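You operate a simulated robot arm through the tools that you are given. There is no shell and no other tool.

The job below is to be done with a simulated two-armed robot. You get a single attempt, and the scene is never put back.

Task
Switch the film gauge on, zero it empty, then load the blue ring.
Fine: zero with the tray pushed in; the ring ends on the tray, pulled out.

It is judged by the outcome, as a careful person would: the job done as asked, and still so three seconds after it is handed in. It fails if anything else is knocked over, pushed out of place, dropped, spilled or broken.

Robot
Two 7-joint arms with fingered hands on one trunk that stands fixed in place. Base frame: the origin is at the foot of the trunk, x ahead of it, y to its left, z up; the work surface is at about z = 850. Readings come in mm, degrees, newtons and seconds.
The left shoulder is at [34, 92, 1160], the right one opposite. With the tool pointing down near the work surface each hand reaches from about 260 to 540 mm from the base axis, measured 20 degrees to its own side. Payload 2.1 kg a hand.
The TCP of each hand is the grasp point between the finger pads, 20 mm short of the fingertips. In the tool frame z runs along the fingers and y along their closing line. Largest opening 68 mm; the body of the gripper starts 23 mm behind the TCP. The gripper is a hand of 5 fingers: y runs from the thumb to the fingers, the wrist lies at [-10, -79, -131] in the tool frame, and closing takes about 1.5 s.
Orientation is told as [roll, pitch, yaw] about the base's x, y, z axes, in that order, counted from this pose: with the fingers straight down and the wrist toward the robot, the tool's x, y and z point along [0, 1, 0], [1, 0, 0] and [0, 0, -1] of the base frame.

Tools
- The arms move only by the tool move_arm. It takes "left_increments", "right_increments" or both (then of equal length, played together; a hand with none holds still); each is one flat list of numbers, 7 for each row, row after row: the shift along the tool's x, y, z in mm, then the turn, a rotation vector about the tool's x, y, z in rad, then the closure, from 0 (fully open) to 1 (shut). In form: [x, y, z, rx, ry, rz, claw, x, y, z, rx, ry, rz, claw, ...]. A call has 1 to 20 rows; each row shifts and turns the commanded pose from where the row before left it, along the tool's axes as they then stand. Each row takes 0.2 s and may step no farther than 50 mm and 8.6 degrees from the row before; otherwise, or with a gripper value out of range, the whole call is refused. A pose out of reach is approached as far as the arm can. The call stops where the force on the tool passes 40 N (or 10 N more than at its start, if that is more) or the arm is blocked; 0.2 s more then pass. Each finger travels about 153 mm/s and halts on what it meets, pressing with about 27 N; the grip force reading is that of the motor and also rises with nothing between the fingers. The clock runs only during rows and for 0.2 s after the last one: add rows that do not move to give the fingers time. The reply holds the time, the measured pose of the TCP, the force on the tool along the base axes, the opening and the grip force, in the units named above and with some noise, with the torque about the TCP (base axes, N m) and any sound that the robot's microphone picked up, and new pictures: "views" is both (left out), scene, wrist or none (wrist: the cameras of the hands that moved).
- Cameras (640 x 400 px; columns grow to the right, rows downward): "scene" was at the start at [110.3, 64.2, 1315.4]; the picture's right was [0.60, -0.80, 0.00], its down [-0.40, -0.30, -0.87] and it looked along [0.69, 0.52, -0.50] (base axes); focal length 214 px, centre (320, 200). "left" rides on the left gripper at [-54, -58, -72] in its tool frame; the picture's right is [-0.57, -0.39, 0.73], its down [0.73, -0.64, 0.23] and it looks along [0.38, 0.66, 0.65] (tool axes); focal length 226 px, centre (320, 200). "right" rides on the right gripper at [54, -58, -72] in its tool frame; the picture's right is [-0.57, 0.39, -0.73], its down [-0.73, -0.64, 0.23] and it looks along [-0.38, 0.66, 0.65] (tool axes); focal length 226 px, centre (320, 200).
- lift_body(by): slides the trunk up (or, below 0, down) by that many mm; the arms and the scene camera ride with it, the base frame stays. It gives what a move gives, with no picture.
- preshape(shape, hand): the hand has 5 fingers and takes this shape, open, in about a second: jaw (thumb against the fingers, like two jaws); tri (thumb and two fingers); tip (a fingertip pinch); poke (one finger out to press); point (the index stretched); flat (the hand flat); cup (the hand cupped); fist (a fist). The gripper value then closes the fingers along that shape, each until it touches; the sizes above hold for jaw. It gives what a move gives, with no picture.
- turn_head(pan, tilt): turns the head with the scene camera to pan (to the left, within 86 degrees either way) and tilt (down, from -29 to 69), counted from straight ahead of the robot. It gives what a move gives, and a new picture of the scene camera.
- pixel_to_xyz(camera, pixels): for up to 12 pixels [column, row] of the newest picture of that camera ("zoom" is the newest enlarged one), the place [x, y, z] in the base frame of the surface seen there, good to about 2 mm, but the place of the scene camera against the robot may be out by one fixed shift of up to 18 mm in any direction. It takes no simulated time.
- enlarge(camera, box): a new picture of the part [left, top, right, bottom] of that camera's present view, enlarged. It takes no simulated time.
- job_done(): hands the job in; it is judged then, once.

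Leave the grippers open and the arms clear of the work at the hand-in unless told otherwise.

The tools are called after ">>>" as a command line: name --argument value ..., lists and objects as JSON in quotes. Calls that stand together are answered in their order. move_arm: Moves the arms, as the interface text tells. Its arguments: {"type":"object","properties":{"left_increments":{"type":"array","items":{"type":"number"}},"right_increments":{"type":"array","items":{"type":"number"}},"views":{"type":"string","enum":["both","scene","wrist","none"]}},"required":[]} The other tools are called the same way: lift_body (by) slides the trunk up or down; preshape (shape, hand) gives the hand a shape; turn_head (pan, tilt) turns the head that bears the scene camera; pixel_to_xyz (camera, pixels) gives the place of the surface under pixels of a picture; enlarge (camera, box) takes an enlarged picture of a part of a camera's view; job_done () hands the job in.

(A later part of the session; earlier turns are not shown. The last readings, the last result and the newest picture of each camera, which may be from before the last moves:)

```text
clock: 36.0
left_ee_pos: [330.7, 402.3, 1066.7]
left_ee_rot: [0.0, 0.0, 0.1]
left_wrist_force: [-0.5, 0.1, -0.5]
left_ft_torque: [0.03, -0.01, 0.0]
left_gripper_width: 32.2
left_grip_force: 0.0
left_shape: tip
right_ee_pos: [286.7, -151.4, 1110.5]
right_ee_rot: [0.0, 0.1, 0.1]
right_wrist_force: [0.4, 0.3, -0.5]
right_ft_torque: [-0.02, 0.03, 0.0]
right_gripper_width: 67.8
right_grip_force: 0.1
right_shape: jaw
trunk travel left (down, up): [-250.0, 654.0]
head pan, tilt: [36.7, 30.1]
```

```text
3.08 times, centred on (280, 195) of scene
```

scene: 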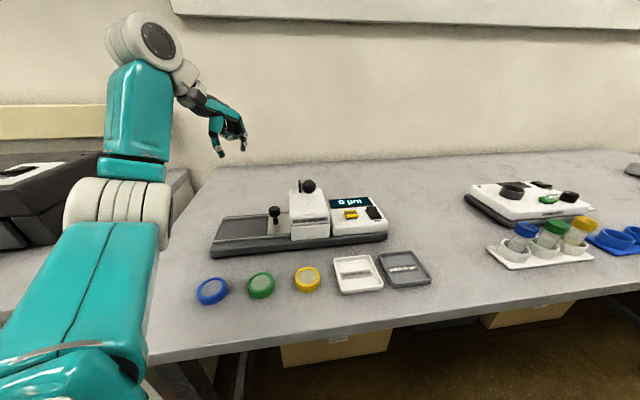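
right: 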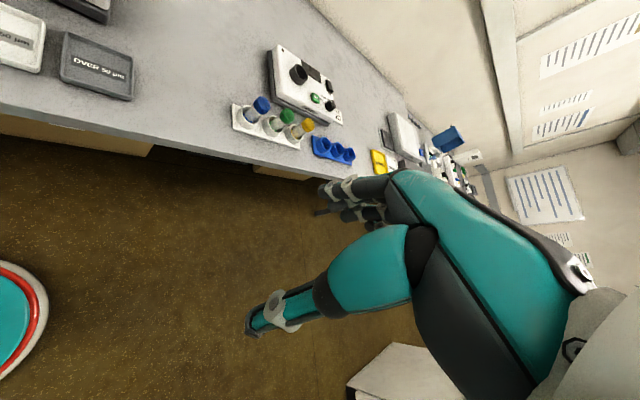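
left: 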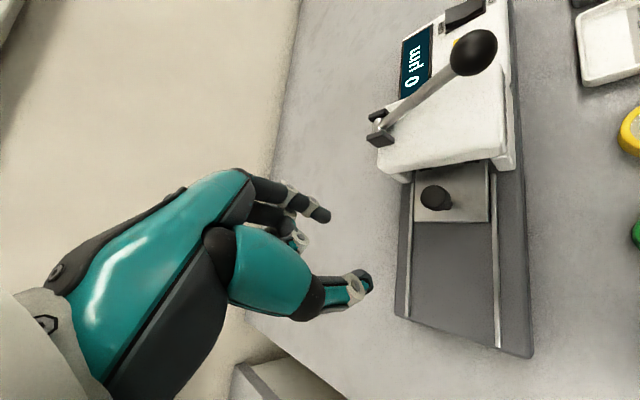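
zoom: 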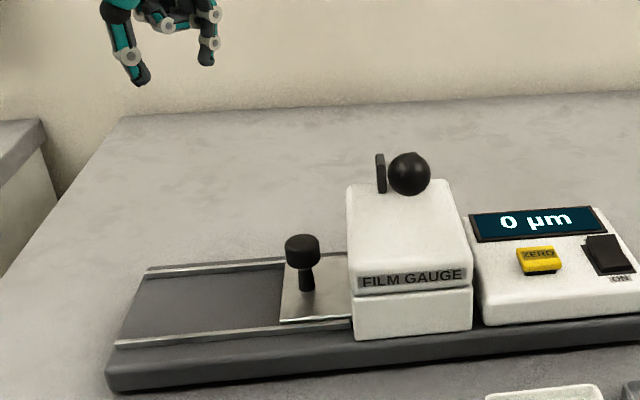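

The call was refused because one row had an extra number. I'll resend the same move with correct 7-number rows.

>>> move_arm --left_increments '[-15.9, 20.15, 0, 0, 0, 0, 0.53, -15.9, 20.15, 0, 0, 0, 0, 0.53, 0, 0, 45, 0, 0, 0, 0.53, 0, 0, 45, 0, 0, 0, 0.53, 0, 0, 0, 0, 0, 0, 0.53]' --views "both"

>>> enlarge --camera "left" --box '[240, 80, 480, 320]'

>>> enlarge --camera "scene" --box '[200, 130, 360, 260]'

```text
clock: 37.1
left_ee_pos: [372.5, 366.2, 979.5]
left_ee_rot: [0.0, -0.1, 0.0]
left_wrist_force: [-1.9, 0.5, -0.1]
left_ft_torque: [0.0, 0.0, 0.02]
left_gripper_width: 32.3
left_grip_force: 0.0
left_shape: tip
right_ee_pos: [287.6, -151.1, 1110.5]
right_ee_rot: [0.0, 0.2, 0.0]
right_wrist_force: [0.0, 0.2, 1.1]
right_ft_torque: [0.02, -0.02, 0.01]
right_gripper_width: 67.7
right_grip_force: 0.1
right_shape: jaw
trunk travel left (down, up): [-250.0, 654.0]
head pan, tilt: [36.7, 30.1]
```

scene: 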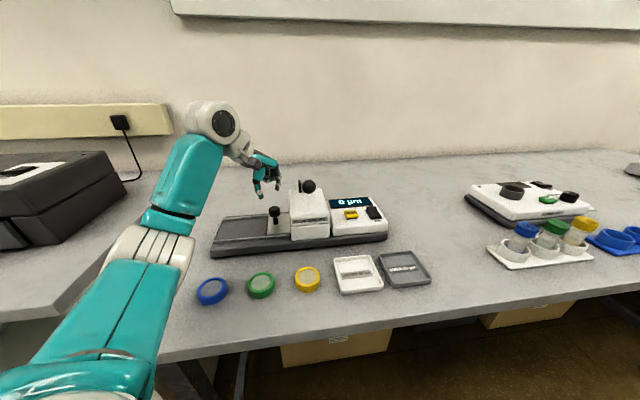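
left: 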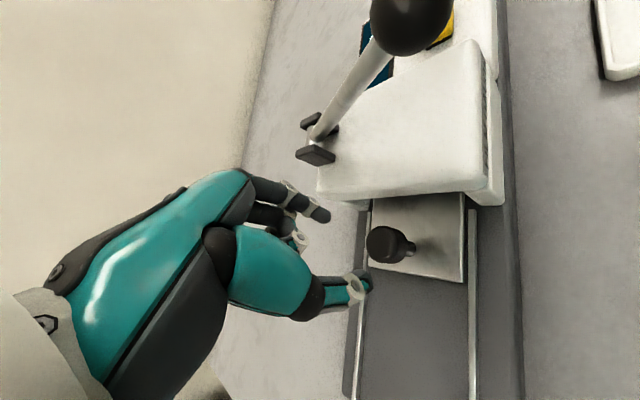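

```text
1.67 times, centred on (360, 200) of left
```

zoom: 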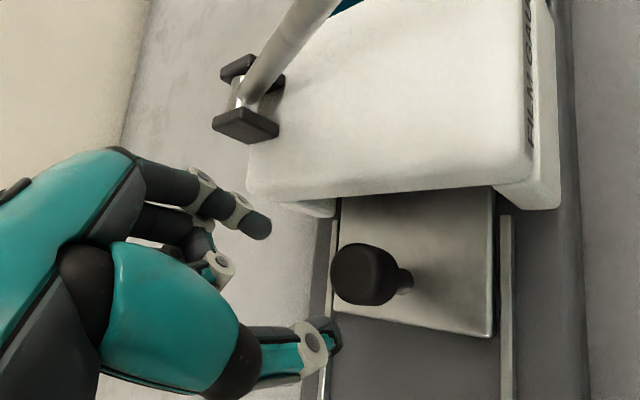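

```text
3.08 times, centred on (280, 195) of scene
```

zoom: 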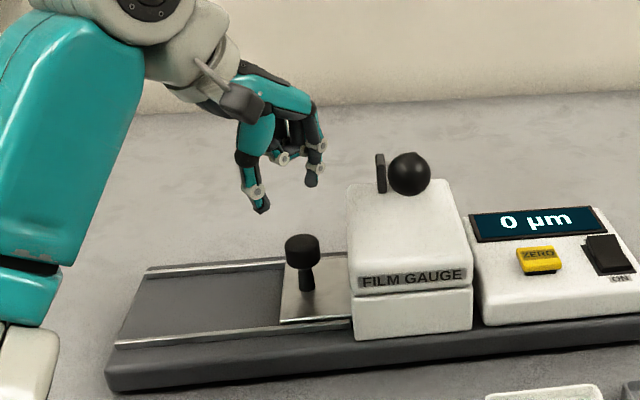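

The hand is above the knob. I'll re-measure the knob and the tips from this closer view.

>>> pixel_to_xyz --camera "zoom" --pixels '[[280, 240], [290, 250]]'

>>> pixel_to_xyz --camera "left" --pixels '[[380, 243], [370, 244], [392, 244], [385, 230], [380, 260], [400, 240], [409, 250], [327, 216], [318, 214], [365, 285], [400, 200], [340, 195]]'

```text
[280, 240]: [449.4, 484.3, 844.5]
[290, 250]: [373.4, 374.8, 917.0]
```

```text
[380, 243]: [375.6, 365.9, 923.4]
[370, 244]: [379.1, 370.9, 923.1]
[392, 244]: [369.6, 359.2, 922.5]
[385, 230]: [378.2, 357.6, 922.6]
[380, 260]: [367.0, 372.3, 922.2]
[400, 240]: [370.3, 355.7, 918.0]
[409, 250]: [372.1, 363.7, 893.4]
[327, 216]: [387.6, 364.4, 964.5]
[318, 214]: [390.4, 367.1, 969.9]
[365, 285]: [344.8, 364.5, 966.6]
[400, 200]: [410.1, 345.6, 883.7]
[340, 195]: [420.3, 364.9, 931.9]
```

The knob centre is at about (374, 366). I'll shift slightly outward and lower in steps to TCP z of about 929, with the tips around the cap and not squeezing.

>>> move_arm --left_increments '[2.8, -1.5, 15, 0, 0, 0, 0.53, 0, 0, 12, 0, 0, 0, 0.53, 0, 0, 8, 0, 0, 0, 0.53, 0, 0, 0, 0, 0, 0, 0.53]' --views "both"

>>> enlarge --camera "left" --box '[260, 120, 460, 320]'

>>> enlarge --camera "scene" --box '[210, 140, 340, 250]'

```text
clock: 38.1
left_ee_pos: [368.6, 370.5, 943.4]
left_ee_rot: [0.0, 0.0, 0.0]
left_wrist_force: [0.4, -0.2, 0.0]
left_ft_torque: [0.0, -0.03, -0.03]
left_gripper_width: 32.4
left_grip_force: 0.1
left_shape: tip
right_ee_pos: [287.0, -150.4, 1110.8]
right_ee_rot: [0.0, 0.2, 0.0]
right_wrist_force: [-0.9, 0.0, 0.6]
right_ft_torque: [-0.02, 0.01, 0.05]
right_gripper_width: 67.7
right_grip_force: 0.0
right_shape: jaw
trunk travel left (down, up): [-250.0, 654.0]
head pan, tilt: [36.7, 30.1]
```

scene: 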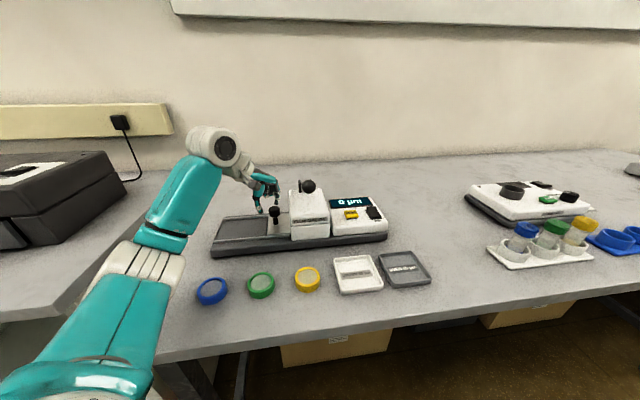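
left: 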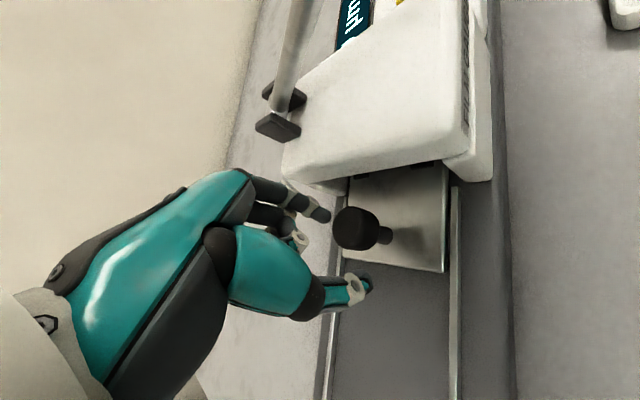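

```text
2.00 times, centred on (360, 220) of left
```

zoom: 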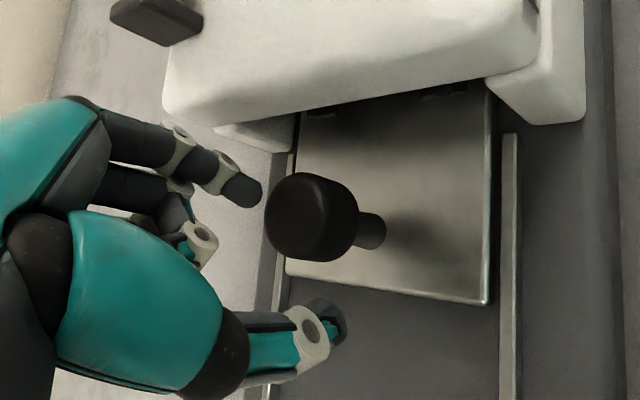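

```text
3.64 times, centred on (275, 195) of scene
```

zoom: 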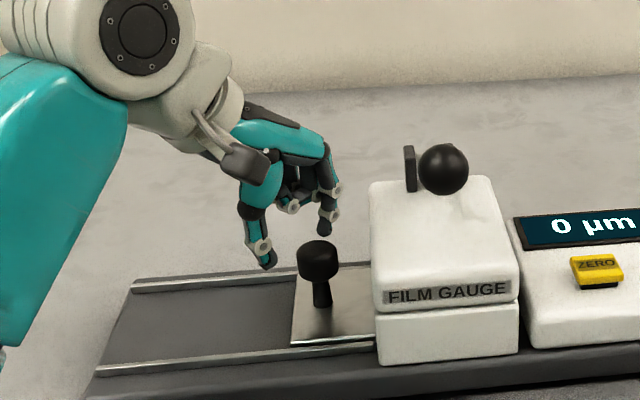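

>>> pixel_to_xyz --camera "zoom" --pixels '[[310, 240], [255, 230], [320, 270], [320, 180], [300, 200]]'

>>> pixel_to_xyz --camera "left" --pixels '[[322, 214], [326, 217], [318, 211], [328, 214], [325, 220], [345, 225], [338, 228], [350, 212], [358, 240], [342, 240], [365, 285], [357, 280]]'

```text
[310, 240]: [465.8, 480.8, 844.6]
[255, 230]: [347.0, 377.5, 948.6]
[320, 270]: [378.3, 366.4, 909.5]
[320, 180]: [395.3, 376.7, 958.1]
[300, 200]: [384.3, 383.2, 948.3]
```

```text
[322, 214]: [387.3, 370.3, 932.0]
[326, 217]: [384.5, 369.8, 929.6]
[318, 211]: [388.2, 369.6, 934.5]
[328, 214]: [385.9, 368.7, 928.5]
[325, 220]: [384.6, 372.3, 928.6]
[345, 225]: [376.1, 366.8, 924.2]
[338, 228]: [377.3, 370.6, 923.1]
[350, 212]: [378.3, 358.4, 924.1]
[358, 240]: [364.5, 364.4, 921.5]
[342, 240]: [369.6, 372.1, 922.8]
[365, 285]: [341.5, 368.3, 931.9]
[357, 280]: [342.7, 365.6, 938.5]
```

The index tip would come down within about 1 mm of the cap edge. I'll shift the hand 4 mm in +x and 3 mm in −y for clearance, then lower 14 mm.

>>> move_arm --left_increments '[-3, 4, 0, 0, 0, 0, 0.53, 0, 0, 5, 0, 0, 0, 0.53, 0, 0, 5, 0, 0, 0, 0.53, 0, 0, 4, 0, 0, 0, 0.53]' --views "both"

>>> enlarge --camera "left" --box '[260, 120, 460, 320]'

>>> enlarge --camera "scene" --box '[210, 140, 340, 250]'

```text
clock: 39.1
left_ee_pos: [371.7, 368.5, 928.1]
left_ee_rot: [0.1, 0.1, 0.1]
left_wrist_force: [0.8, 1.4, 0.0]
left_ft_torque: [0.02, -0.01, 0.02]
left_gripper_width: 32.4
left_grip_force: 0.0
left_shape: tip
right_ee_pos: [287.3, -152.1, 1110.6]
right_ee_rot: [0.0, 0.2, 0.1]
right_wrist_force: [-0.1, 0.2, 0.1]
right_ft_torque: [0.03, 0.0, 0.03]
right_gripper_width: 67.9
right_grip_force: 0.1
right_shape: jaw
trunk travel left (down, up): [-250.0, 654.0]
head pan, tilt: [36.7, 30.1]
```

scene: 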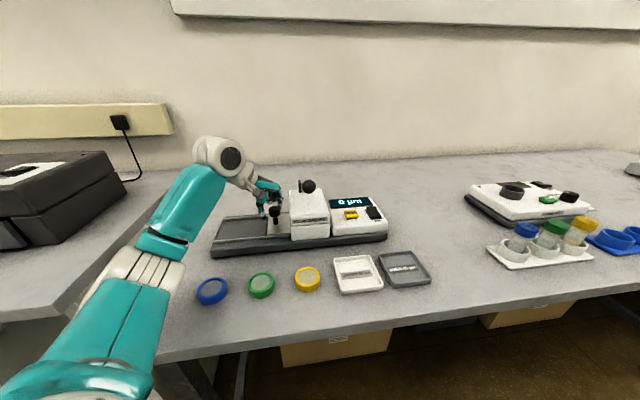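
left: 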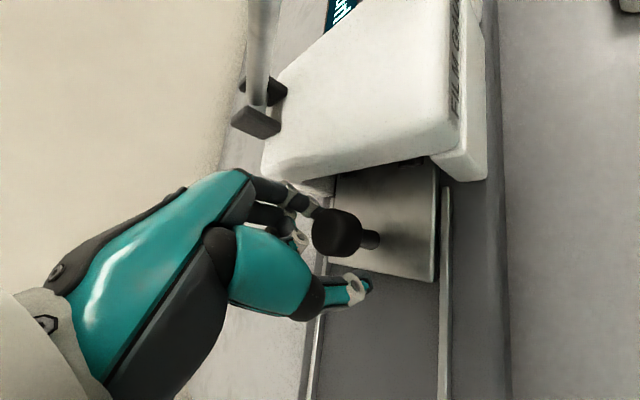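

```text
2.00 times, centred on (360, 220) of left
```

zoom: 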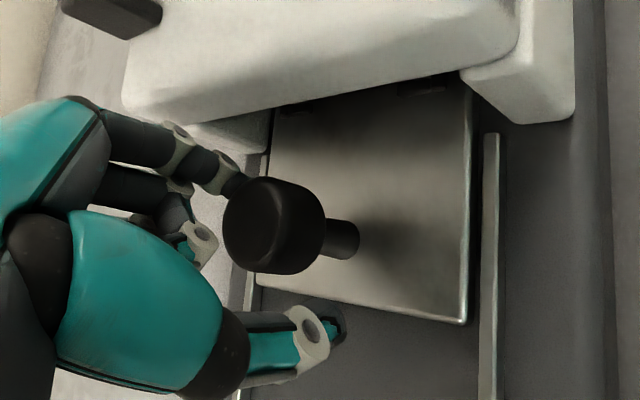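

```text
3.64 times, centred on (275, 195) of scene
```

zoom: 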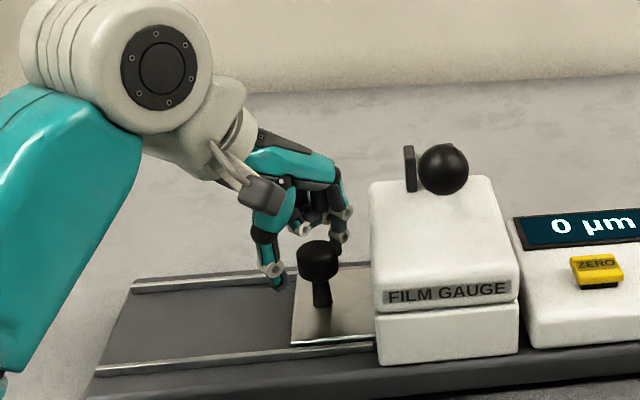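

The index is now behind the knob and the thumb in front. I'll slide 7 mm toward −y so the index sits more squarely behind the cap, then pull outward along the rail by about 30 mm.

>>> move_arm --left_increments '[-3.5, 0, 0, 0, 0, 0, 0.53, -3.5, 0, 0, 0, 0, 0, 0.53, 0, 0, 0, 0, 0, 0, 0.53, 3.5, -3.5, 0, 0, 0, 0, 0.53, 4.2, -4.2, 0, 0, 0, 0, 0.53, 4.2, -4.2, 0, 0, 0, 0, 0.53, 4.2, -4.2, 0, 0, 0, 0, 0.53, 4.2, -4.2, 0, 0, 0, 0, 0.53]' --views "both"

>>> enlarge --camera "scene" --box '[210, 140, 340, 250]'

```text
clock: 41.0
left_ee_pos: [352.3, 382.0, 926.6]
left_ee_rot: [-0.1, 0.0, 0.1]
left_wrist_force: [0.5, 0.3, 0.5]
left_ft_torque: [-0.02, 0.01, -0.03]
left_gripper_width: 33.6
left_grip_force: 0.1
left_shape: tip
right_ee_pos: [287.7, -151.0, 1110.5]
right_ee_rot: [-0.1, 0.2, 0.0]
right_wrist_force: [0.1, -0.5, 0.6]
right_ft_torque: [0.02, 0.05, -0.01]
right_gripper_width: 67.7
right_grip_force: 0.2
right_shape: jaw
trunk travel left (down, up): [-250.0, 654.0]
head pan, tilt: [36.7, 30.1]
```

scene: 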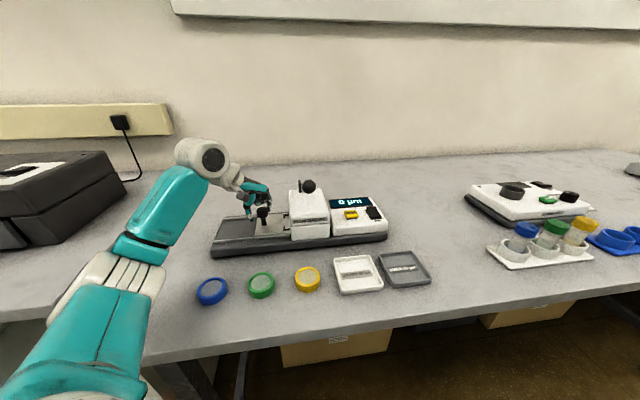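
left: 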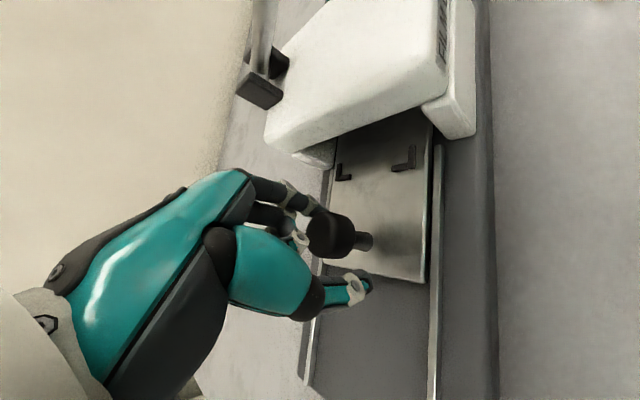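

```text
3.64 times, centred on (275, 195) of scene
```

zoom: 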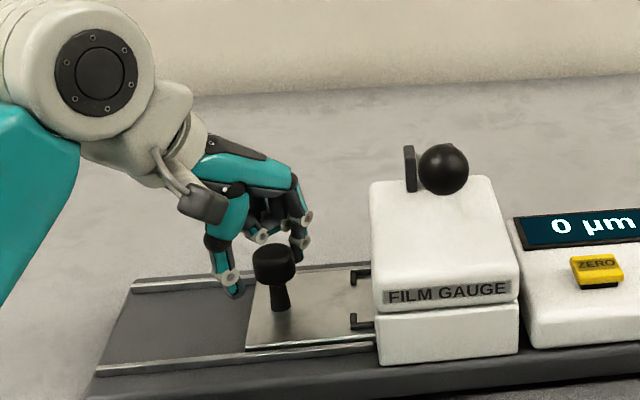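

The tray is following and the near marks are visible again. I'll pull another 56 mm.

>>> move_arm --left_increments '[4.95, -4.95, 0, 0, 0, 0, 0.53, 4.95, -4.95, 0, 0, 0, 0, 0.53, 4.95, -4.95, 0, 0, 0, 0, 0.53, 4.95, -4.95, 0, 0, 0, 0, 0.53, 4.95, -4.95, 0, 0, 0, 0, 0.53, 4.95, -4.95, 0, 0, 0, 0, 0.53, 4.95, -4.95, 0, 0, 0, 0, 0.53, 4.95, -4.95, 0, 0, 0, 0, 0.53]' --views "both"

>>> enlarge --camera "scene" --box '[190, 140, 340, 260]'

```text
clock: 42.8
left_ee_pos: [312.3, 421.8, 928.9]
left_ee_rot: [0.0, 0.0, 0.1]
left_wrist_force: [0.4, 0.3, -0.8]
left_ft_torque: [0.03, -0.02, -0.04]
left_gripper_width: 33.6
left_grip_force: 0.1
left_shape: tip
right_ee_pos: [286.7, -151.1, 1110.5]
right_ee_rot: [0.0, 0.2, 0.0]
right_wrist_force: [-0.8, 0.5, -0.5]
right_ft_torque: [0.02, 0.0, -0.02]
right_gripper_width: 67.6
right_grip_force: 0.0
right_shape: jaw
trunk travel left (down, up): [-250.0, 654.0]
head pan, tilt: [36.7, 30.1]
```

scene: 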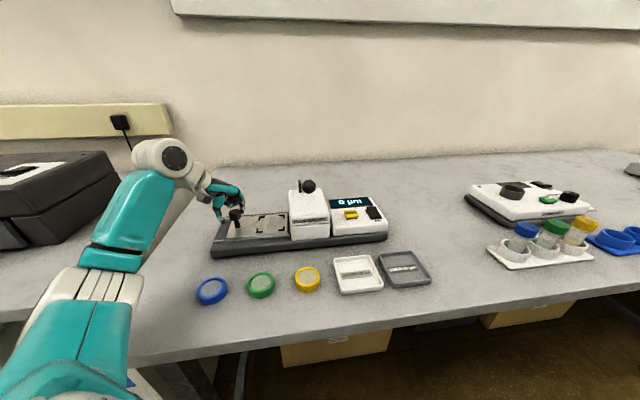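
left: 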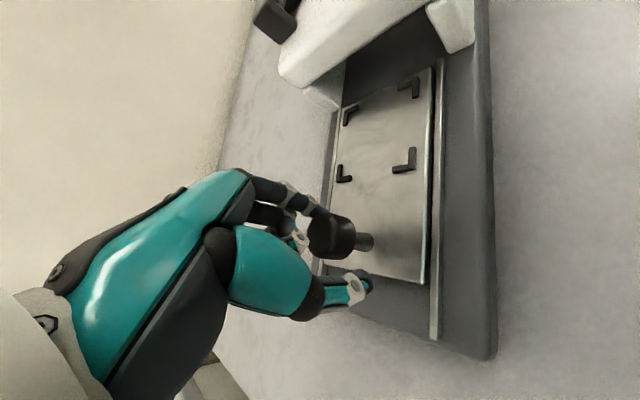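

```text
3.33 times, centred on (265, 200) of scene
```

zoom: 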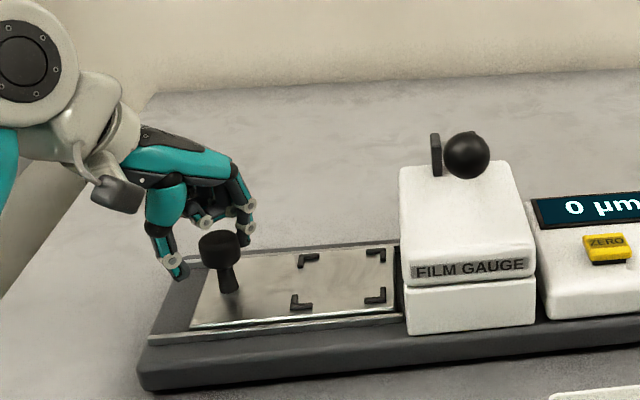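

All the marks are now out, with roughly 8 mm of travel left. I'll pull the rest in small steps, watching the force.

>>> move_arm --left_increments '[2.1, -2.1, 0, 0, 0, 0, 0.53, 2.1, -2.1, 0, 0, 0, 0, 0.53, 1.4, -1.4, 0, 0, 0, 0, 0.53]' --views "none"

```text
clock: 43.5
left_ee_pos: [305.9, 426.9, 929.7]
left_ee_rot: [0.0, -0.1, 0.1]
left_wrist_force: [0.3, 0.4, 0.1]
left_ft_torque: [0.0, 0.02, 0.05]
left_gripper_width: 33.9
left_grip_force: 0.0
left_shape: tip
right_ee_pos: [287.2, -152.2, 1110.9]
right_ee_rot: [0.0, 0.1, -0.1]
right_wrist_force: [-0.9, -0.5, 0.1]
right_ft_torque: [-0.01, 0.01, 0.01]
right_gripper_width: 67.7
right_grip_force: 0.1
right_shape: jaw
trunk travel left (down, up): [-250.0, 654.0]
head pan, tilt: [36.7, 30.1]
```

>>> move_arm --left_increments '[1.4, -1.4, 0, 0, 0, 0, 0.53, 1.4, -1.4, 0, 0, 0, 0, 0.53]' --views "wrist"

>>> pixel_to_xyz --camera "left" --pixels '[[343, 173], [405, 160], [350, 115], [410, 88], [420, 280], [325, 235]]'

```text
clock: 44.1
left_ee_pos: [303.9, 430.5, 929.3]
left_ee_rot: [0.0, 0.0, 0.1]
left_wrist_force: [0.9, -0.4, 0.9]
left_ft_torque: [-0.02, -0.01, 0.03]
left_gripper_width: 32.6
left_grip_force: 0.1
left_shape: tip
right_ee_pos: [288.1, -150.6, 1110.9]
right_ee_rot: [0.0, 0.2, 0.1]
right_wrist_force: [-0.6, 0.1, -0.1]
right_ft_torque: [-0.02, -0.02, -0.03]
right_gripper_width: 67.8
right_grip_force: 0.0
right_shape: jaw
trunk travel left (down, up): [-250.0, 654.0]
head pan, tilt: [36.7, 30.1]
```

left: 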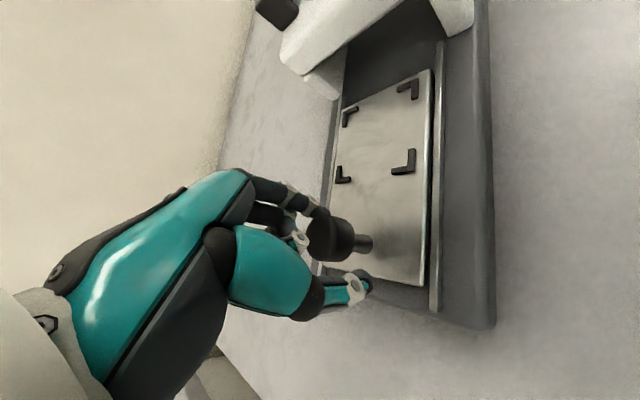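

```text
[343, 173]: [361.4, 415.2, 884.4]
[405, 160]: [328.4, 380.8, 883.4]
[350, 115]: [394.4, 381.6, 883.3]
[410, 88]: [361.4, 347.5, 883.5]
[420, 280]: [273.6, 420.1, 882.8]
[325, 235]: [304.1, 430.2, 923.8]
```

The tray is within about 2 mm of its original fully-out position. I'll pull 3 mm more and feel for the stop.

>>> move_arm --left_increments '[1, -1, 0, 0, 0, 0, 0.53, 1, -1, 0, 0, 0, 0, 0.53, 1, -1, 0, 0, 0, 0, 0.53]' --views "wrist"

>>> pixel_to_xyz --camera "left" --pixels '[[343, 176], [405, 164], [350, 115], [410, 90], [420, 283]]'

>>> enlarge --camera "left" --box '[260, 60, 500, 340]'

```text
clock: 45.0
left_ee_pos: [301.2, 432.2, 928.4]
left_ee_rot: [0.0, 0.0, 0.1]
left_wrist_force: [1.2, -1.0, -0.8]
left_ft_torque: [-0.02, -0.03, -0.01]
left_gripper_width: 35.6
left_grip_force: 0.0
left_shape: tip
right_ee_pos: [287.8, -152.4, 1110.8]
right_ee_rot: [-0.1, 0.2, 0.0]
right_wrist_force: [-0.1, -0.3, 0.1]
right_ft_torque: [0.0, 0.03, 0.0]
right_gripper_width: 67.9
right_grip_force: 0.0
right_shape: jaw
trunk travel left (down, up): [-250.0, 654.0]
head pan, tilt: [36.7, 30.1]
```

left: 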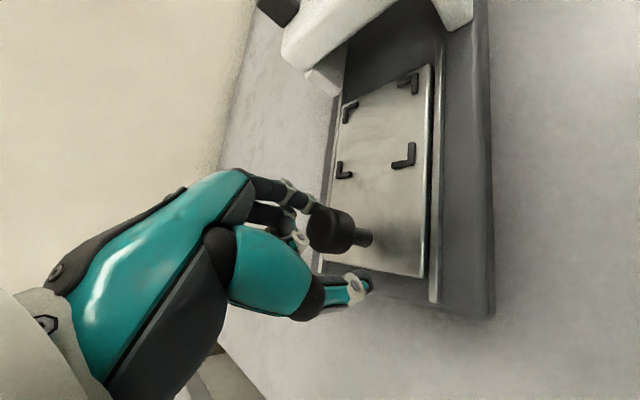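

```text
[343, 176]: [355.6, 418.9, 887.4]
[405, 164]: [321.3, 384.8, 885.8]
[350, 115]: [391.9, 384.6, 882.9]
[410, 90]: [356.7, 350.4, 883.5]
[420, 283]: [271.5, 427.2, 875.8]
```

```text
1.43 times, centred on (380, 200) of left
```

zoom: 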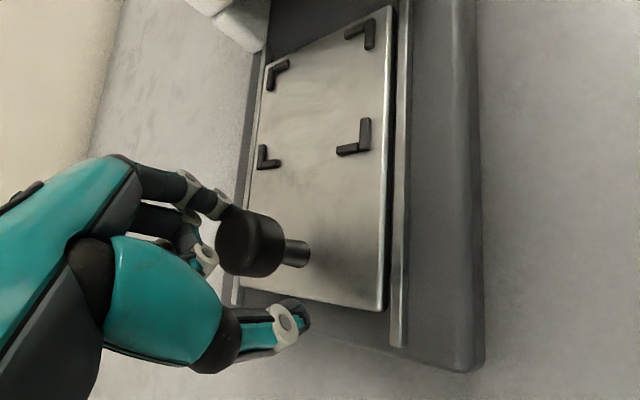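

The index finger is now springing against the stop (the opening reads 35.6 under load), so the tray is fully out again. I'll unload it by 2 mm, rise straight up, and change the hand to the three-finger shape for the ring.

>>> move_arm --left_increments '[-1.8, 1.8, 0, 0, 0, 0, 0.53, -0.7, 2, 0, 0, 0, 0, 0.5, 0, 0, -15, 0, 0, 0, 0.5, 0, 0, -25, 0, 0, 0, 0.5, 0, 0, -40, 0, 0, 0, 0.5, 0, 0, -40, 0, 0, 0, 0.5, 0, 0, 0, 0, 0, 0, 0.5]' --views "both"

>>> enlarge --camera "left" --box '[340, 60, 560, 320]'

>>> enlarge --camera "scene" --box '[180, 160, 400, 310]'

```text
clock: 46.5
left_ee_pos: [306.0, 432.6, 1045.0]
left_ee_rot: [-0.1, 0.1, 0.1]
left_wrist_force: [-0.4, 0.5, -0.7]
left_ft_torque: [0.0, -0.01, 0.03]
left_gripper_width: 33.8
left_grip_force: 0.1
left_shape: tip
right_ee_pos: [288.4, -150.9, 1111.1]
right_ee_rot: [0.1, 0.1, 0.1]
right_wrist_force: [0.0, 0.2, 0.6]
right_ft_torque: [-0.01, -0.03, 0.02]
right_gripper_width: 67.5
right_grip_force: 0.1
right_shape: jaw
trunk travel left (down, up): [-250.0, 654.0]
head pan, tilt: [36.7, 30.1]
```

scene: 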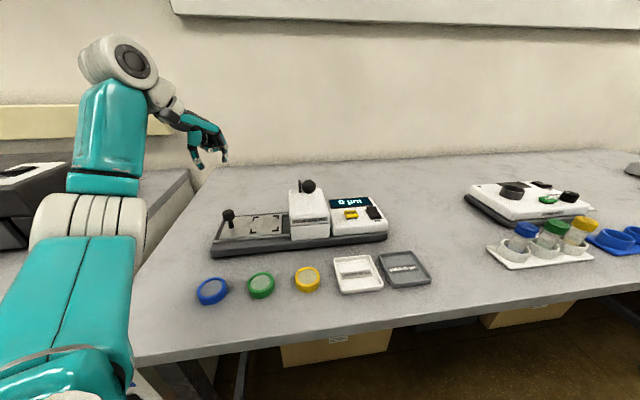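
left: 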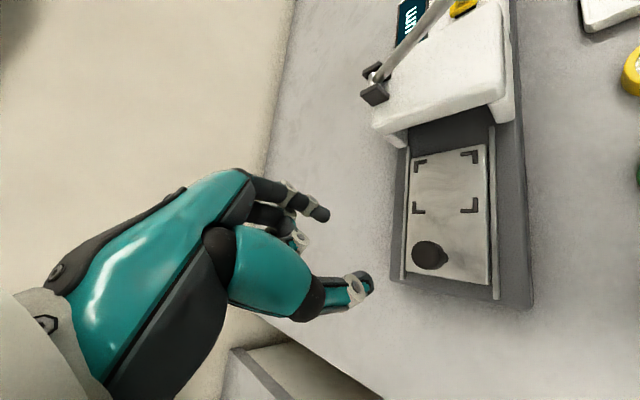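

```text
1.54 times, centred on (450, 190) of left
```

zoom: 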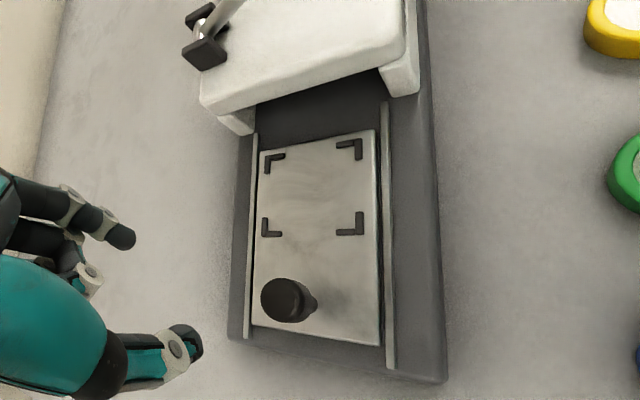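

```text
2.67 times, centred on (290, 235) of scene
```

zoom: 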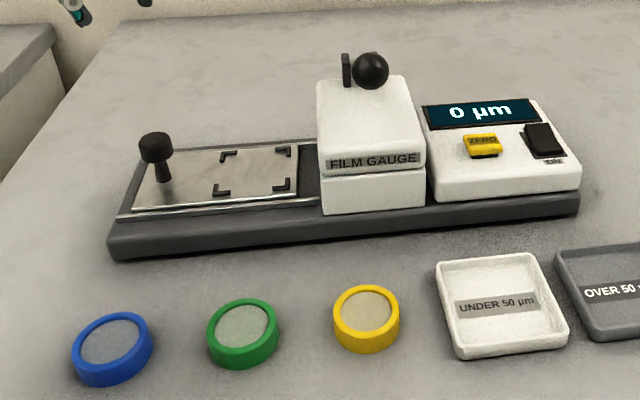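

The tray is fully out and empty, and the display still shows 0 µm. I'll measure the four marks' outer corners and the knob from here.

>>> pixel_to_xyz --camera "left" --pixels '[[415, 162], [477, 153], [413, 212], [477, 211], [445, 185], [430, 254], [488, 146], [486, 282], [406, 262], [410, 160]]'

>>> preshape --hand "left" --shape "tri"

>>> move_arm --left_increments '[0, 0, 0, 0, 0, 0, 0.2, 0, 0, 0, 0, 0, 0, 0.2]' --views "both"

>>> enlarge --camera "left" --box '[200, 130, 420, 350]'

>>> enlarge --camera "scene" --box '[140, 80, 260, 180]'

```text
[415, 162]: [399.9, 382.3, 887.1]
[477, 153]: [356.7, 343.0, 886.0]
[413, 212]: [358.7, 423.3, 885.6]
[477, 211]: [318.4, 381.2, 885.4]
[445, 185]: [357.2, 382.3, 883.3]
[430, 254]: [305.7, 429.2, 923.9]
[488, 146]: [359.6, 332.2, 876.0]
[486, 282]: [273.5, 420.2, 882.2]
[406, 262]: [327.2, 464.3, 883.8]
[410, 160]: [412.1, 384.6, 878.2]
```

```text
clock: 47.5
left_ee_pos: [307.2, 431.6, 1047.3]
left_ee_rot: [0.0, -0.1, 0.1]
left_wrist_force: [0.2, -0.1, -0.3]
left_ft_torque: [-0.01, -0.03, 0.02]
left_gripper_width: 68.0
left_grip_force: 0.0
left_shape: tri
right_ee_pos: [287.4, -152.1, 1110.2]
right_ee_rot: [0.0, 0.0, -0.1]
right_wrist_force: [-1.3, 1.2, -0.2]
right_ft_torque: [0.0, -0.02, -0.01]
right_gripper_width: 67.5
right_grip_force: 0.0
right_shape: jaw
trunk travel left (down, up): [-250.0, 654.0]
head pan, tilt: [36.7, 30.1]
```

```text
clock: 48.0
left_ee_pos: [304.9, 431.1, 1045.6]
left_ee_rot: [0.0, 0.0, 0.1]
left_wrist_force: [-0.6, 0.0, 0.7]
left_ft_torque: [0.02, -0.01, 0.0]
left_gripper_width: 54.8
left_grip_force: 0.1
left_shape: tri
right_ee_pos: [288.0, -151.6, 1111.2]
right_ee_rot: [0.0, 0.2, 0.0]
right_wrist_force: [0.3, -0.1, 0.0]
right_ft_torque: [0.01, -0.01, 0.05]
right_gripper_width: 67.7
right_grip_force: 0.0
right_shape: jaw
trunk travel left (down, up): [-250.0, 654.0]
head pan, tilt: [36.7, 30.1]
```

scene: 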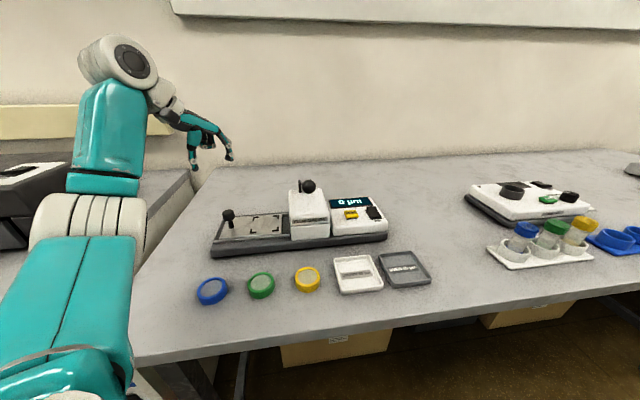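
left: 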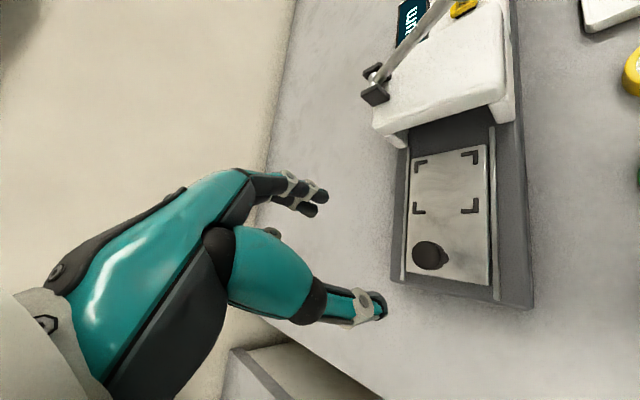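

```text
1.82 times, centred on (310, 240) of left
```

zoom: 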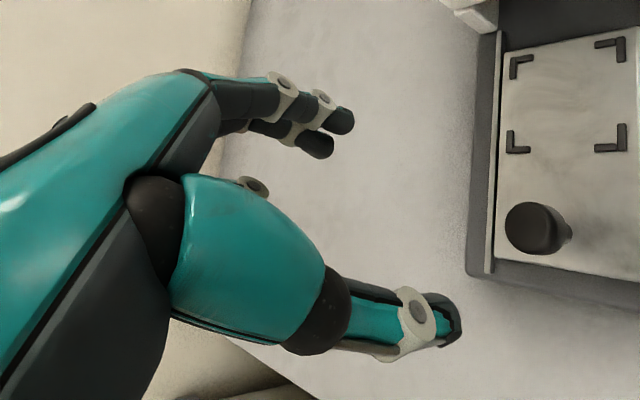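

```text
4.00 times, centred on (200, 130) of scene
```

zoom: 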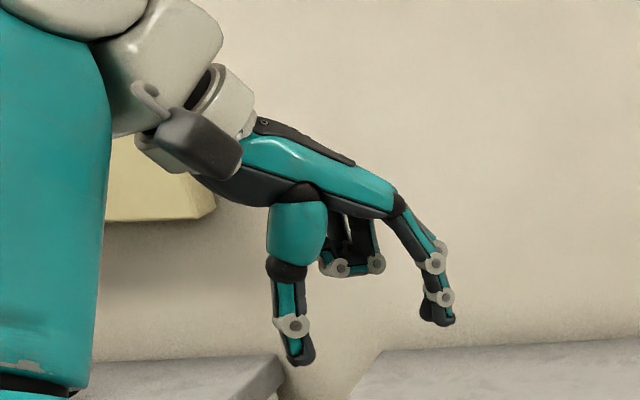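

Tri shape has the thumb opposing index and middle, which suits a round ring. The tray marks centre on (358, 382.5, 883). I'll move the hand above the blue ring, to about (206, 342, 1000), and look at it closely.

>>> move_arm --left_increments '[-22, -25, 11, 0, 0, 0, 0.2, -22, -25, 11, 0, 0, 0, 0.2, -22, -25, 11, 0, 0, 0, 0.2, -22, -25, 11, 0, 0, 0, 0.2, 0, 0, 0, 0, 0, 0, 0.2]' --views "both"

>>> enlarge --camera "left" --box '[260, 130, 480, 350]'

```text
clock: 49.2
left_ee_pos: [205.2, 344.3, 1002.6]
left_ee_rot: [0.0, 0.0, 0.0]
left_wrist_force: [0.1, -0.3, 0.6]
left_ft_torque: [0.01, 0.0, 0.0]
left_gripper_width: 54.9
left_grip_force: 0.1
left_shape: tri
right_ee_pos: [287.7, -151.5, 1109.8]
right_ee_rot: [0.0, 0.1, 0.1]
right_wrist_force: [-0.1, 0.6, 0.4]
right_ft_torque: [-0.01, 0.03, 0.03]
right_gripper_width: 67.7
right_grip_force: 0.0
right_shape: jaw
trunk travel left (down, up): [-250.0, 654.0]
head pan, tilt: [36.7, 30.1]
```

scene: 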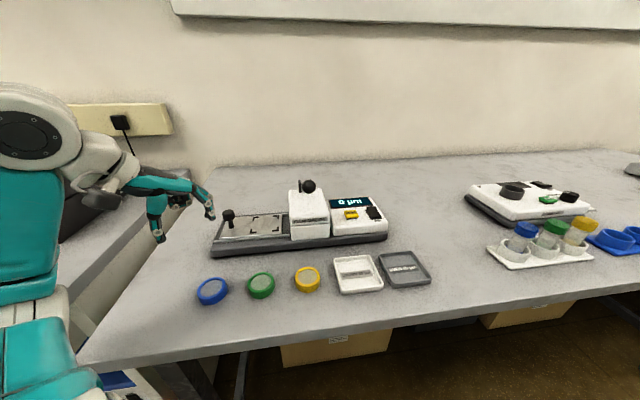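
left: 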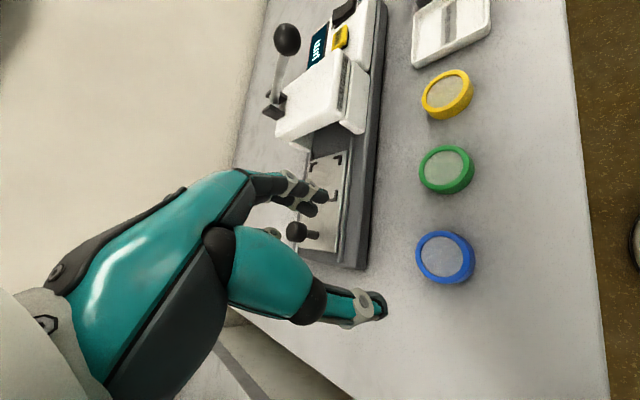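

```text
1.82 times, centred on (370, 240) of left
```

zoom: 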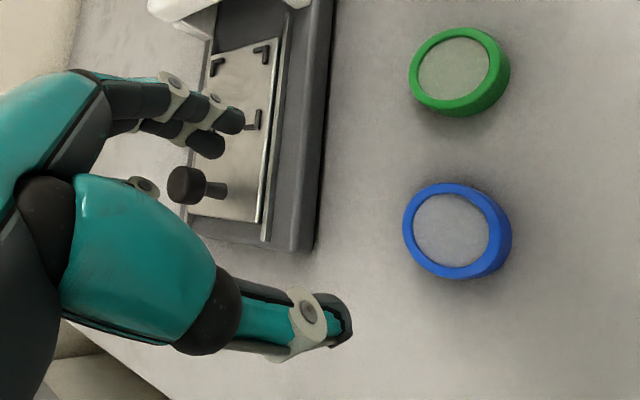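

>>> pixel_to_xyz --camera "zoom" --pixels '[[450, 230], [406, 230], [496, 225], [450, 186], [445, 274], [409, 215], [430, 264], [490, 210], [511, 240], [525, 235], [480, 275], [410, 245]]'

>>> pixel_to_xyz --camera "scene" --pixels '[[212, 290], [199, 290], [226, 287], [213, 279], [40, 130], [50, 270], [30, 300], [40, 360]]'

```text
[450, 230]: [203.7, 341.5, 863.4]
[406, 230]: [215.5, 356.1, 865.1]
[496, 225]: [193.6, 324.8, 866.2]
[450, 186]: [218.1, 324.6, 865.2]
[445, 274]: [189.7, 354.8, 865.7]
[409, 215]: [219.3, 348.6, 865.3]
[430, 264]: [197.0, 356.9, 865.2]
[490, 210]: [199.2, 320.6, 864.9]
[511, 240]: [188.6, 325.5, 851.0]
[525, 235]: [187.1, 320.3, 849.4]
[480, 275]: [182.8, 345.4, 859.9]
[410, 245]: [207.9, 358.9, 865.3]
```

```text
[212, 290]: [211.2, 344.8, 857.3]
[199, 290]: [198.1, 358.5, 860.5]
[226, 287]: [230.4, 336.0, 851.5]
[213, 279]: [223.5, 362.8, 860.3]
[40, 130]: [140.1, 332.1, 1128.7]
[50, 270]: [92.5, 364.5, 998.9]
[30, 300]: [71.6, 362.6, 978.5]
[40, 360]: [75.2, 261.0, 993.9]
```

The blue ring's centre is at (204, 340), its outer diameter is about 40 mm, its top is at z 865, and the film is slightly recessed. My elbow is low (z about 1000), so before reaching down I'll raise the trunk by 100 mm to keep it clear of the table.

>>> lift_body --by 100

>>> move_arm --left_increments '[-2, -1, 40, 0, 0, 0, 0.1, -2, 0, 40, 0, 0, 0, 0.1, 0, 0, 40, 0, 0, 0, 0.1, 0, 0, 30, 0, 0, 0, 0.1, 0, 0, 0, 0, 0, 0, 0.1]' --views "both"

>>> enlarge --camera "left" --box '[260, 130, 480, 350]'

```text
clock: 50.6
left_ee_pos: [205.2, 342.8, 1102.9]
left_ee_rot: [0.0, 0.1, 0.1]
left_wrist_force: [0.2, -0.2, -0.9]
left_ft_torque: [0.0, -0.03, -0.01]
left_gripper_width: 54.8
left_grip_force: 0.0
left_shape: tri
right_ee_pos: [286.6, -151.5, 1211.2]
right_ee_rot: [0.0, 0.1, 0.0]
right_wrist_force: [0.3, -0.1, 0.9]
right_ft_torque: [0.02, -0.04, 0.0]
right_gripper_width: 67.8
right_grip_force: 0.0
right_shape: jaw
trunk travel left (down, up): [-350.0, 554.0]
head pan, tilt: [36.7, 30.1]
```

```text
clock: 51.8
left_ee_pos: [203.0, 339.2, 954.7]
left_ee_rot: [0.0, -0.1, -0.1]
left_wrist_force: [1.1, 0.0, -0.4]
left_ft_torque: [-0.04, -0.02, 0.02]
left_gripper_width: 61.0
left_grip_force: 0.0
left_shape: tri
right_ee_pos: [286.9, -150.1, 1210.8]
right_ee_rot: [0.1, 0.1, -0.1]
right_wrist_force: [0.2, 0.7, 0.8]
right_ft_torque: [0.01, -0.01, 0.02]
right_gripper_width: 67.8
right_grip_force: 0.0
right_shape: jaw
trunk travel left (down, up): [-350.0, 554.0]
head pan, tilt: [36.7, 30.1]
```

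scene: 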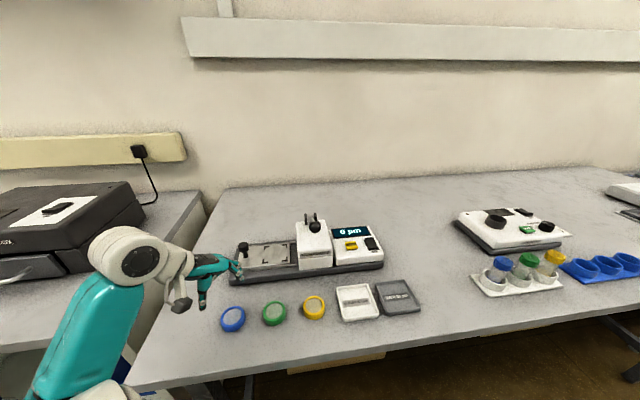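
left: 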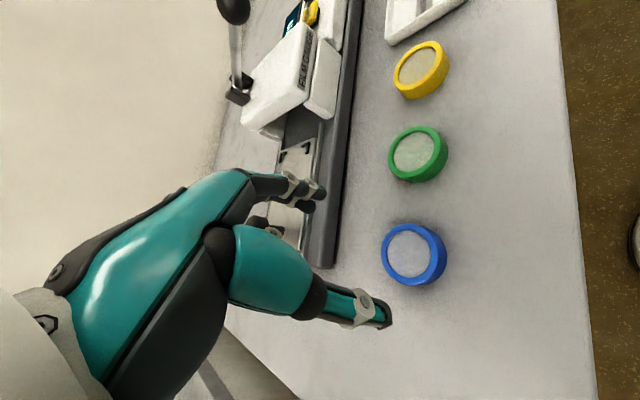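

```text
1.82 times, centred on (370, 240) of left
```

zoom: 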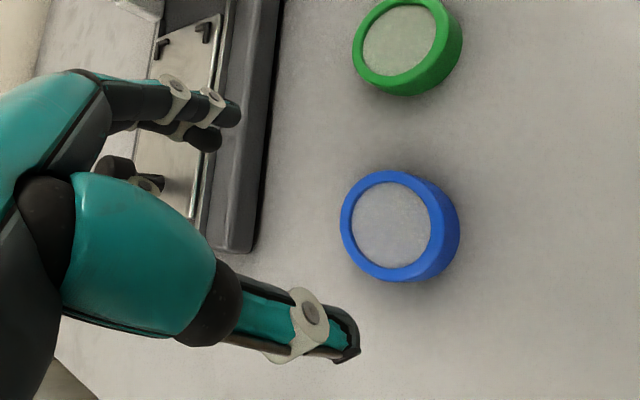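

>>> pixel_to_xyz --camera "zoom" --pixels '[[232, 115], [225, 110], [210, 138], [218, 142], [350, 345], [345, 335], [340, 325], [390, 225], [345, 225], [447, 225], [395, 173], [395, 278]]'

>>> enlarge --camera "scene" --box '[150, 220, 300, 345]'

```text
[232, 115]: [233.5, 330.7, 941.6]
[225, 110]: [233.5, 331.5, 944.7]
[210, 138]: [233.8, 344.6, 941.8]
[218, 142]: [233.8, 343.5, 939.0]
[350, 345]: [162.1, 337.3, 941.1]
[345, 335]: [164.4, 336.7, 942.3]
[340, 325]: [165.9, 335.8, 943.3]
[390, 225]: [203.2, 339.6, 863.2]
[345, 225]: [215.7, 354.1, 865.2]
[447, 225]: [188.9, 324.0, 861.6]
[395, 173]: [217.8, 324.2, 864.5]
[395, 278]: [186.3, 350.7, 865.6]
```

```text
3.20 times, centred on (225, 282) of scene
```

zoom: 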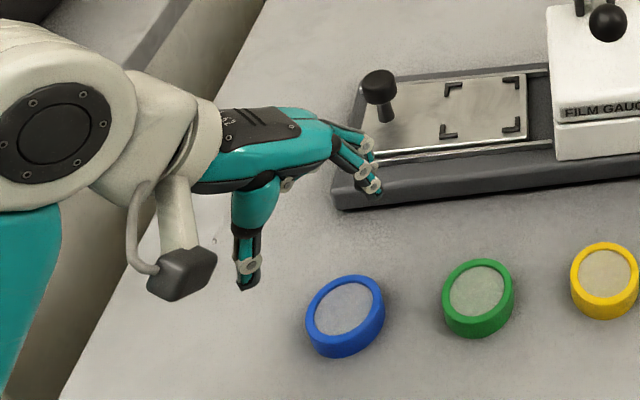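

The hand is centred over the ring: TCP (203, 339), with pads about ±30 mm either side along x. I'll lower to TCP z of about 876, so the tips sit just above the table on both sides of the ring.

>>> move_arm --left_increments '[0.5, 0.5, 30, 0, 0, 0, 0.1, 0, 0, 25, 0, 0, 0, 0.1, 0, 0, 14, 0, 0, 0, 0.1, 0, 0, 8, 0, 0, 0, 0.1, 0, 0, 0, 0, 0, 0, 0.1]' --views "both"

>>> enlarge --camera "left" --box '[240, 150, 440, 350]'

>>> enlarge --camera "scene" --box '[150, 240, 300, 365]'

```text
clock: 53.0
left_ee_pos: [203.8, 340.7, 877.5]
left_ee_rot: [0.0, 0.0, 0.1]
left_wrist_force: [0.2, -0.7, 0.0]
left_ft_torque: [-0.02, 0.01, 0.0]
left_gripper_width: 61.2
left_grip_force: 0.0
left_shape: tri
right_ee_pos: [286.6, -151.7, 1210.4]
right_ee_rot: [-0.1, 0.1, 0.0]
right_wrist_force: [-0.5, 0.5, 0.6]
right_ft_torque: [0.0, 0.05, 0.01]
right_gripper_width: 67.8
right_grip_force: 0.0
right_shape: jaw
trunk travel left (down, up): [-350.0, 554.0]
head pan, tilt: [36.7, 30.1]
```

scene: 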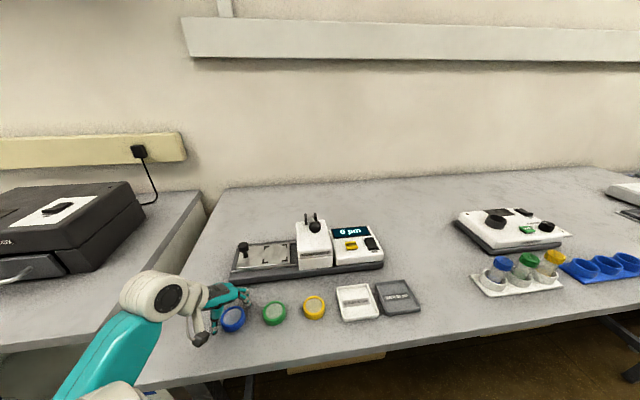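
left: 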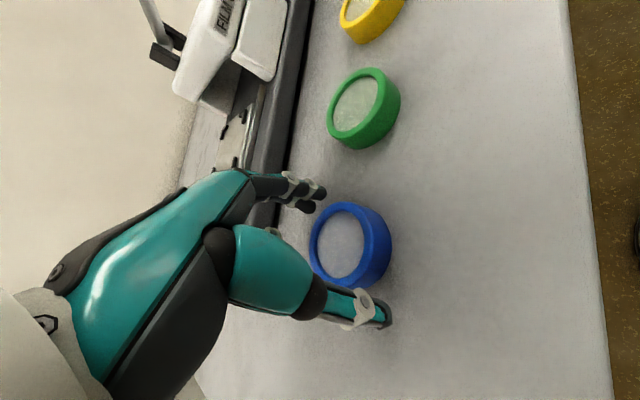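

```text
2.00 times, centred on (340, 250) of left
```

zoom: 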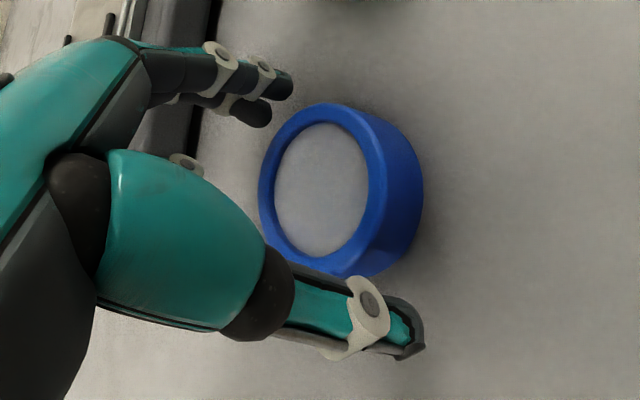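

```text
3.20 times, centred on (225, 302) of scene
```

zoom: 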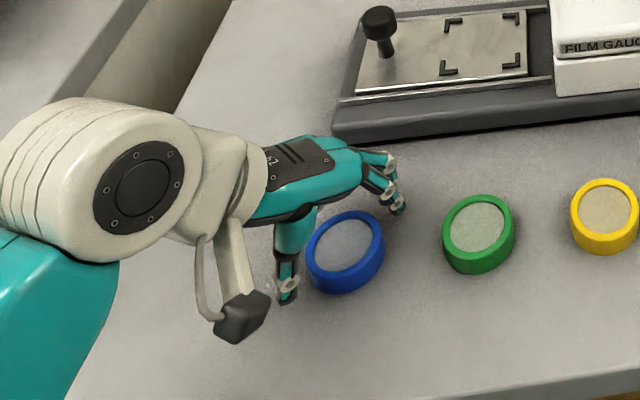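

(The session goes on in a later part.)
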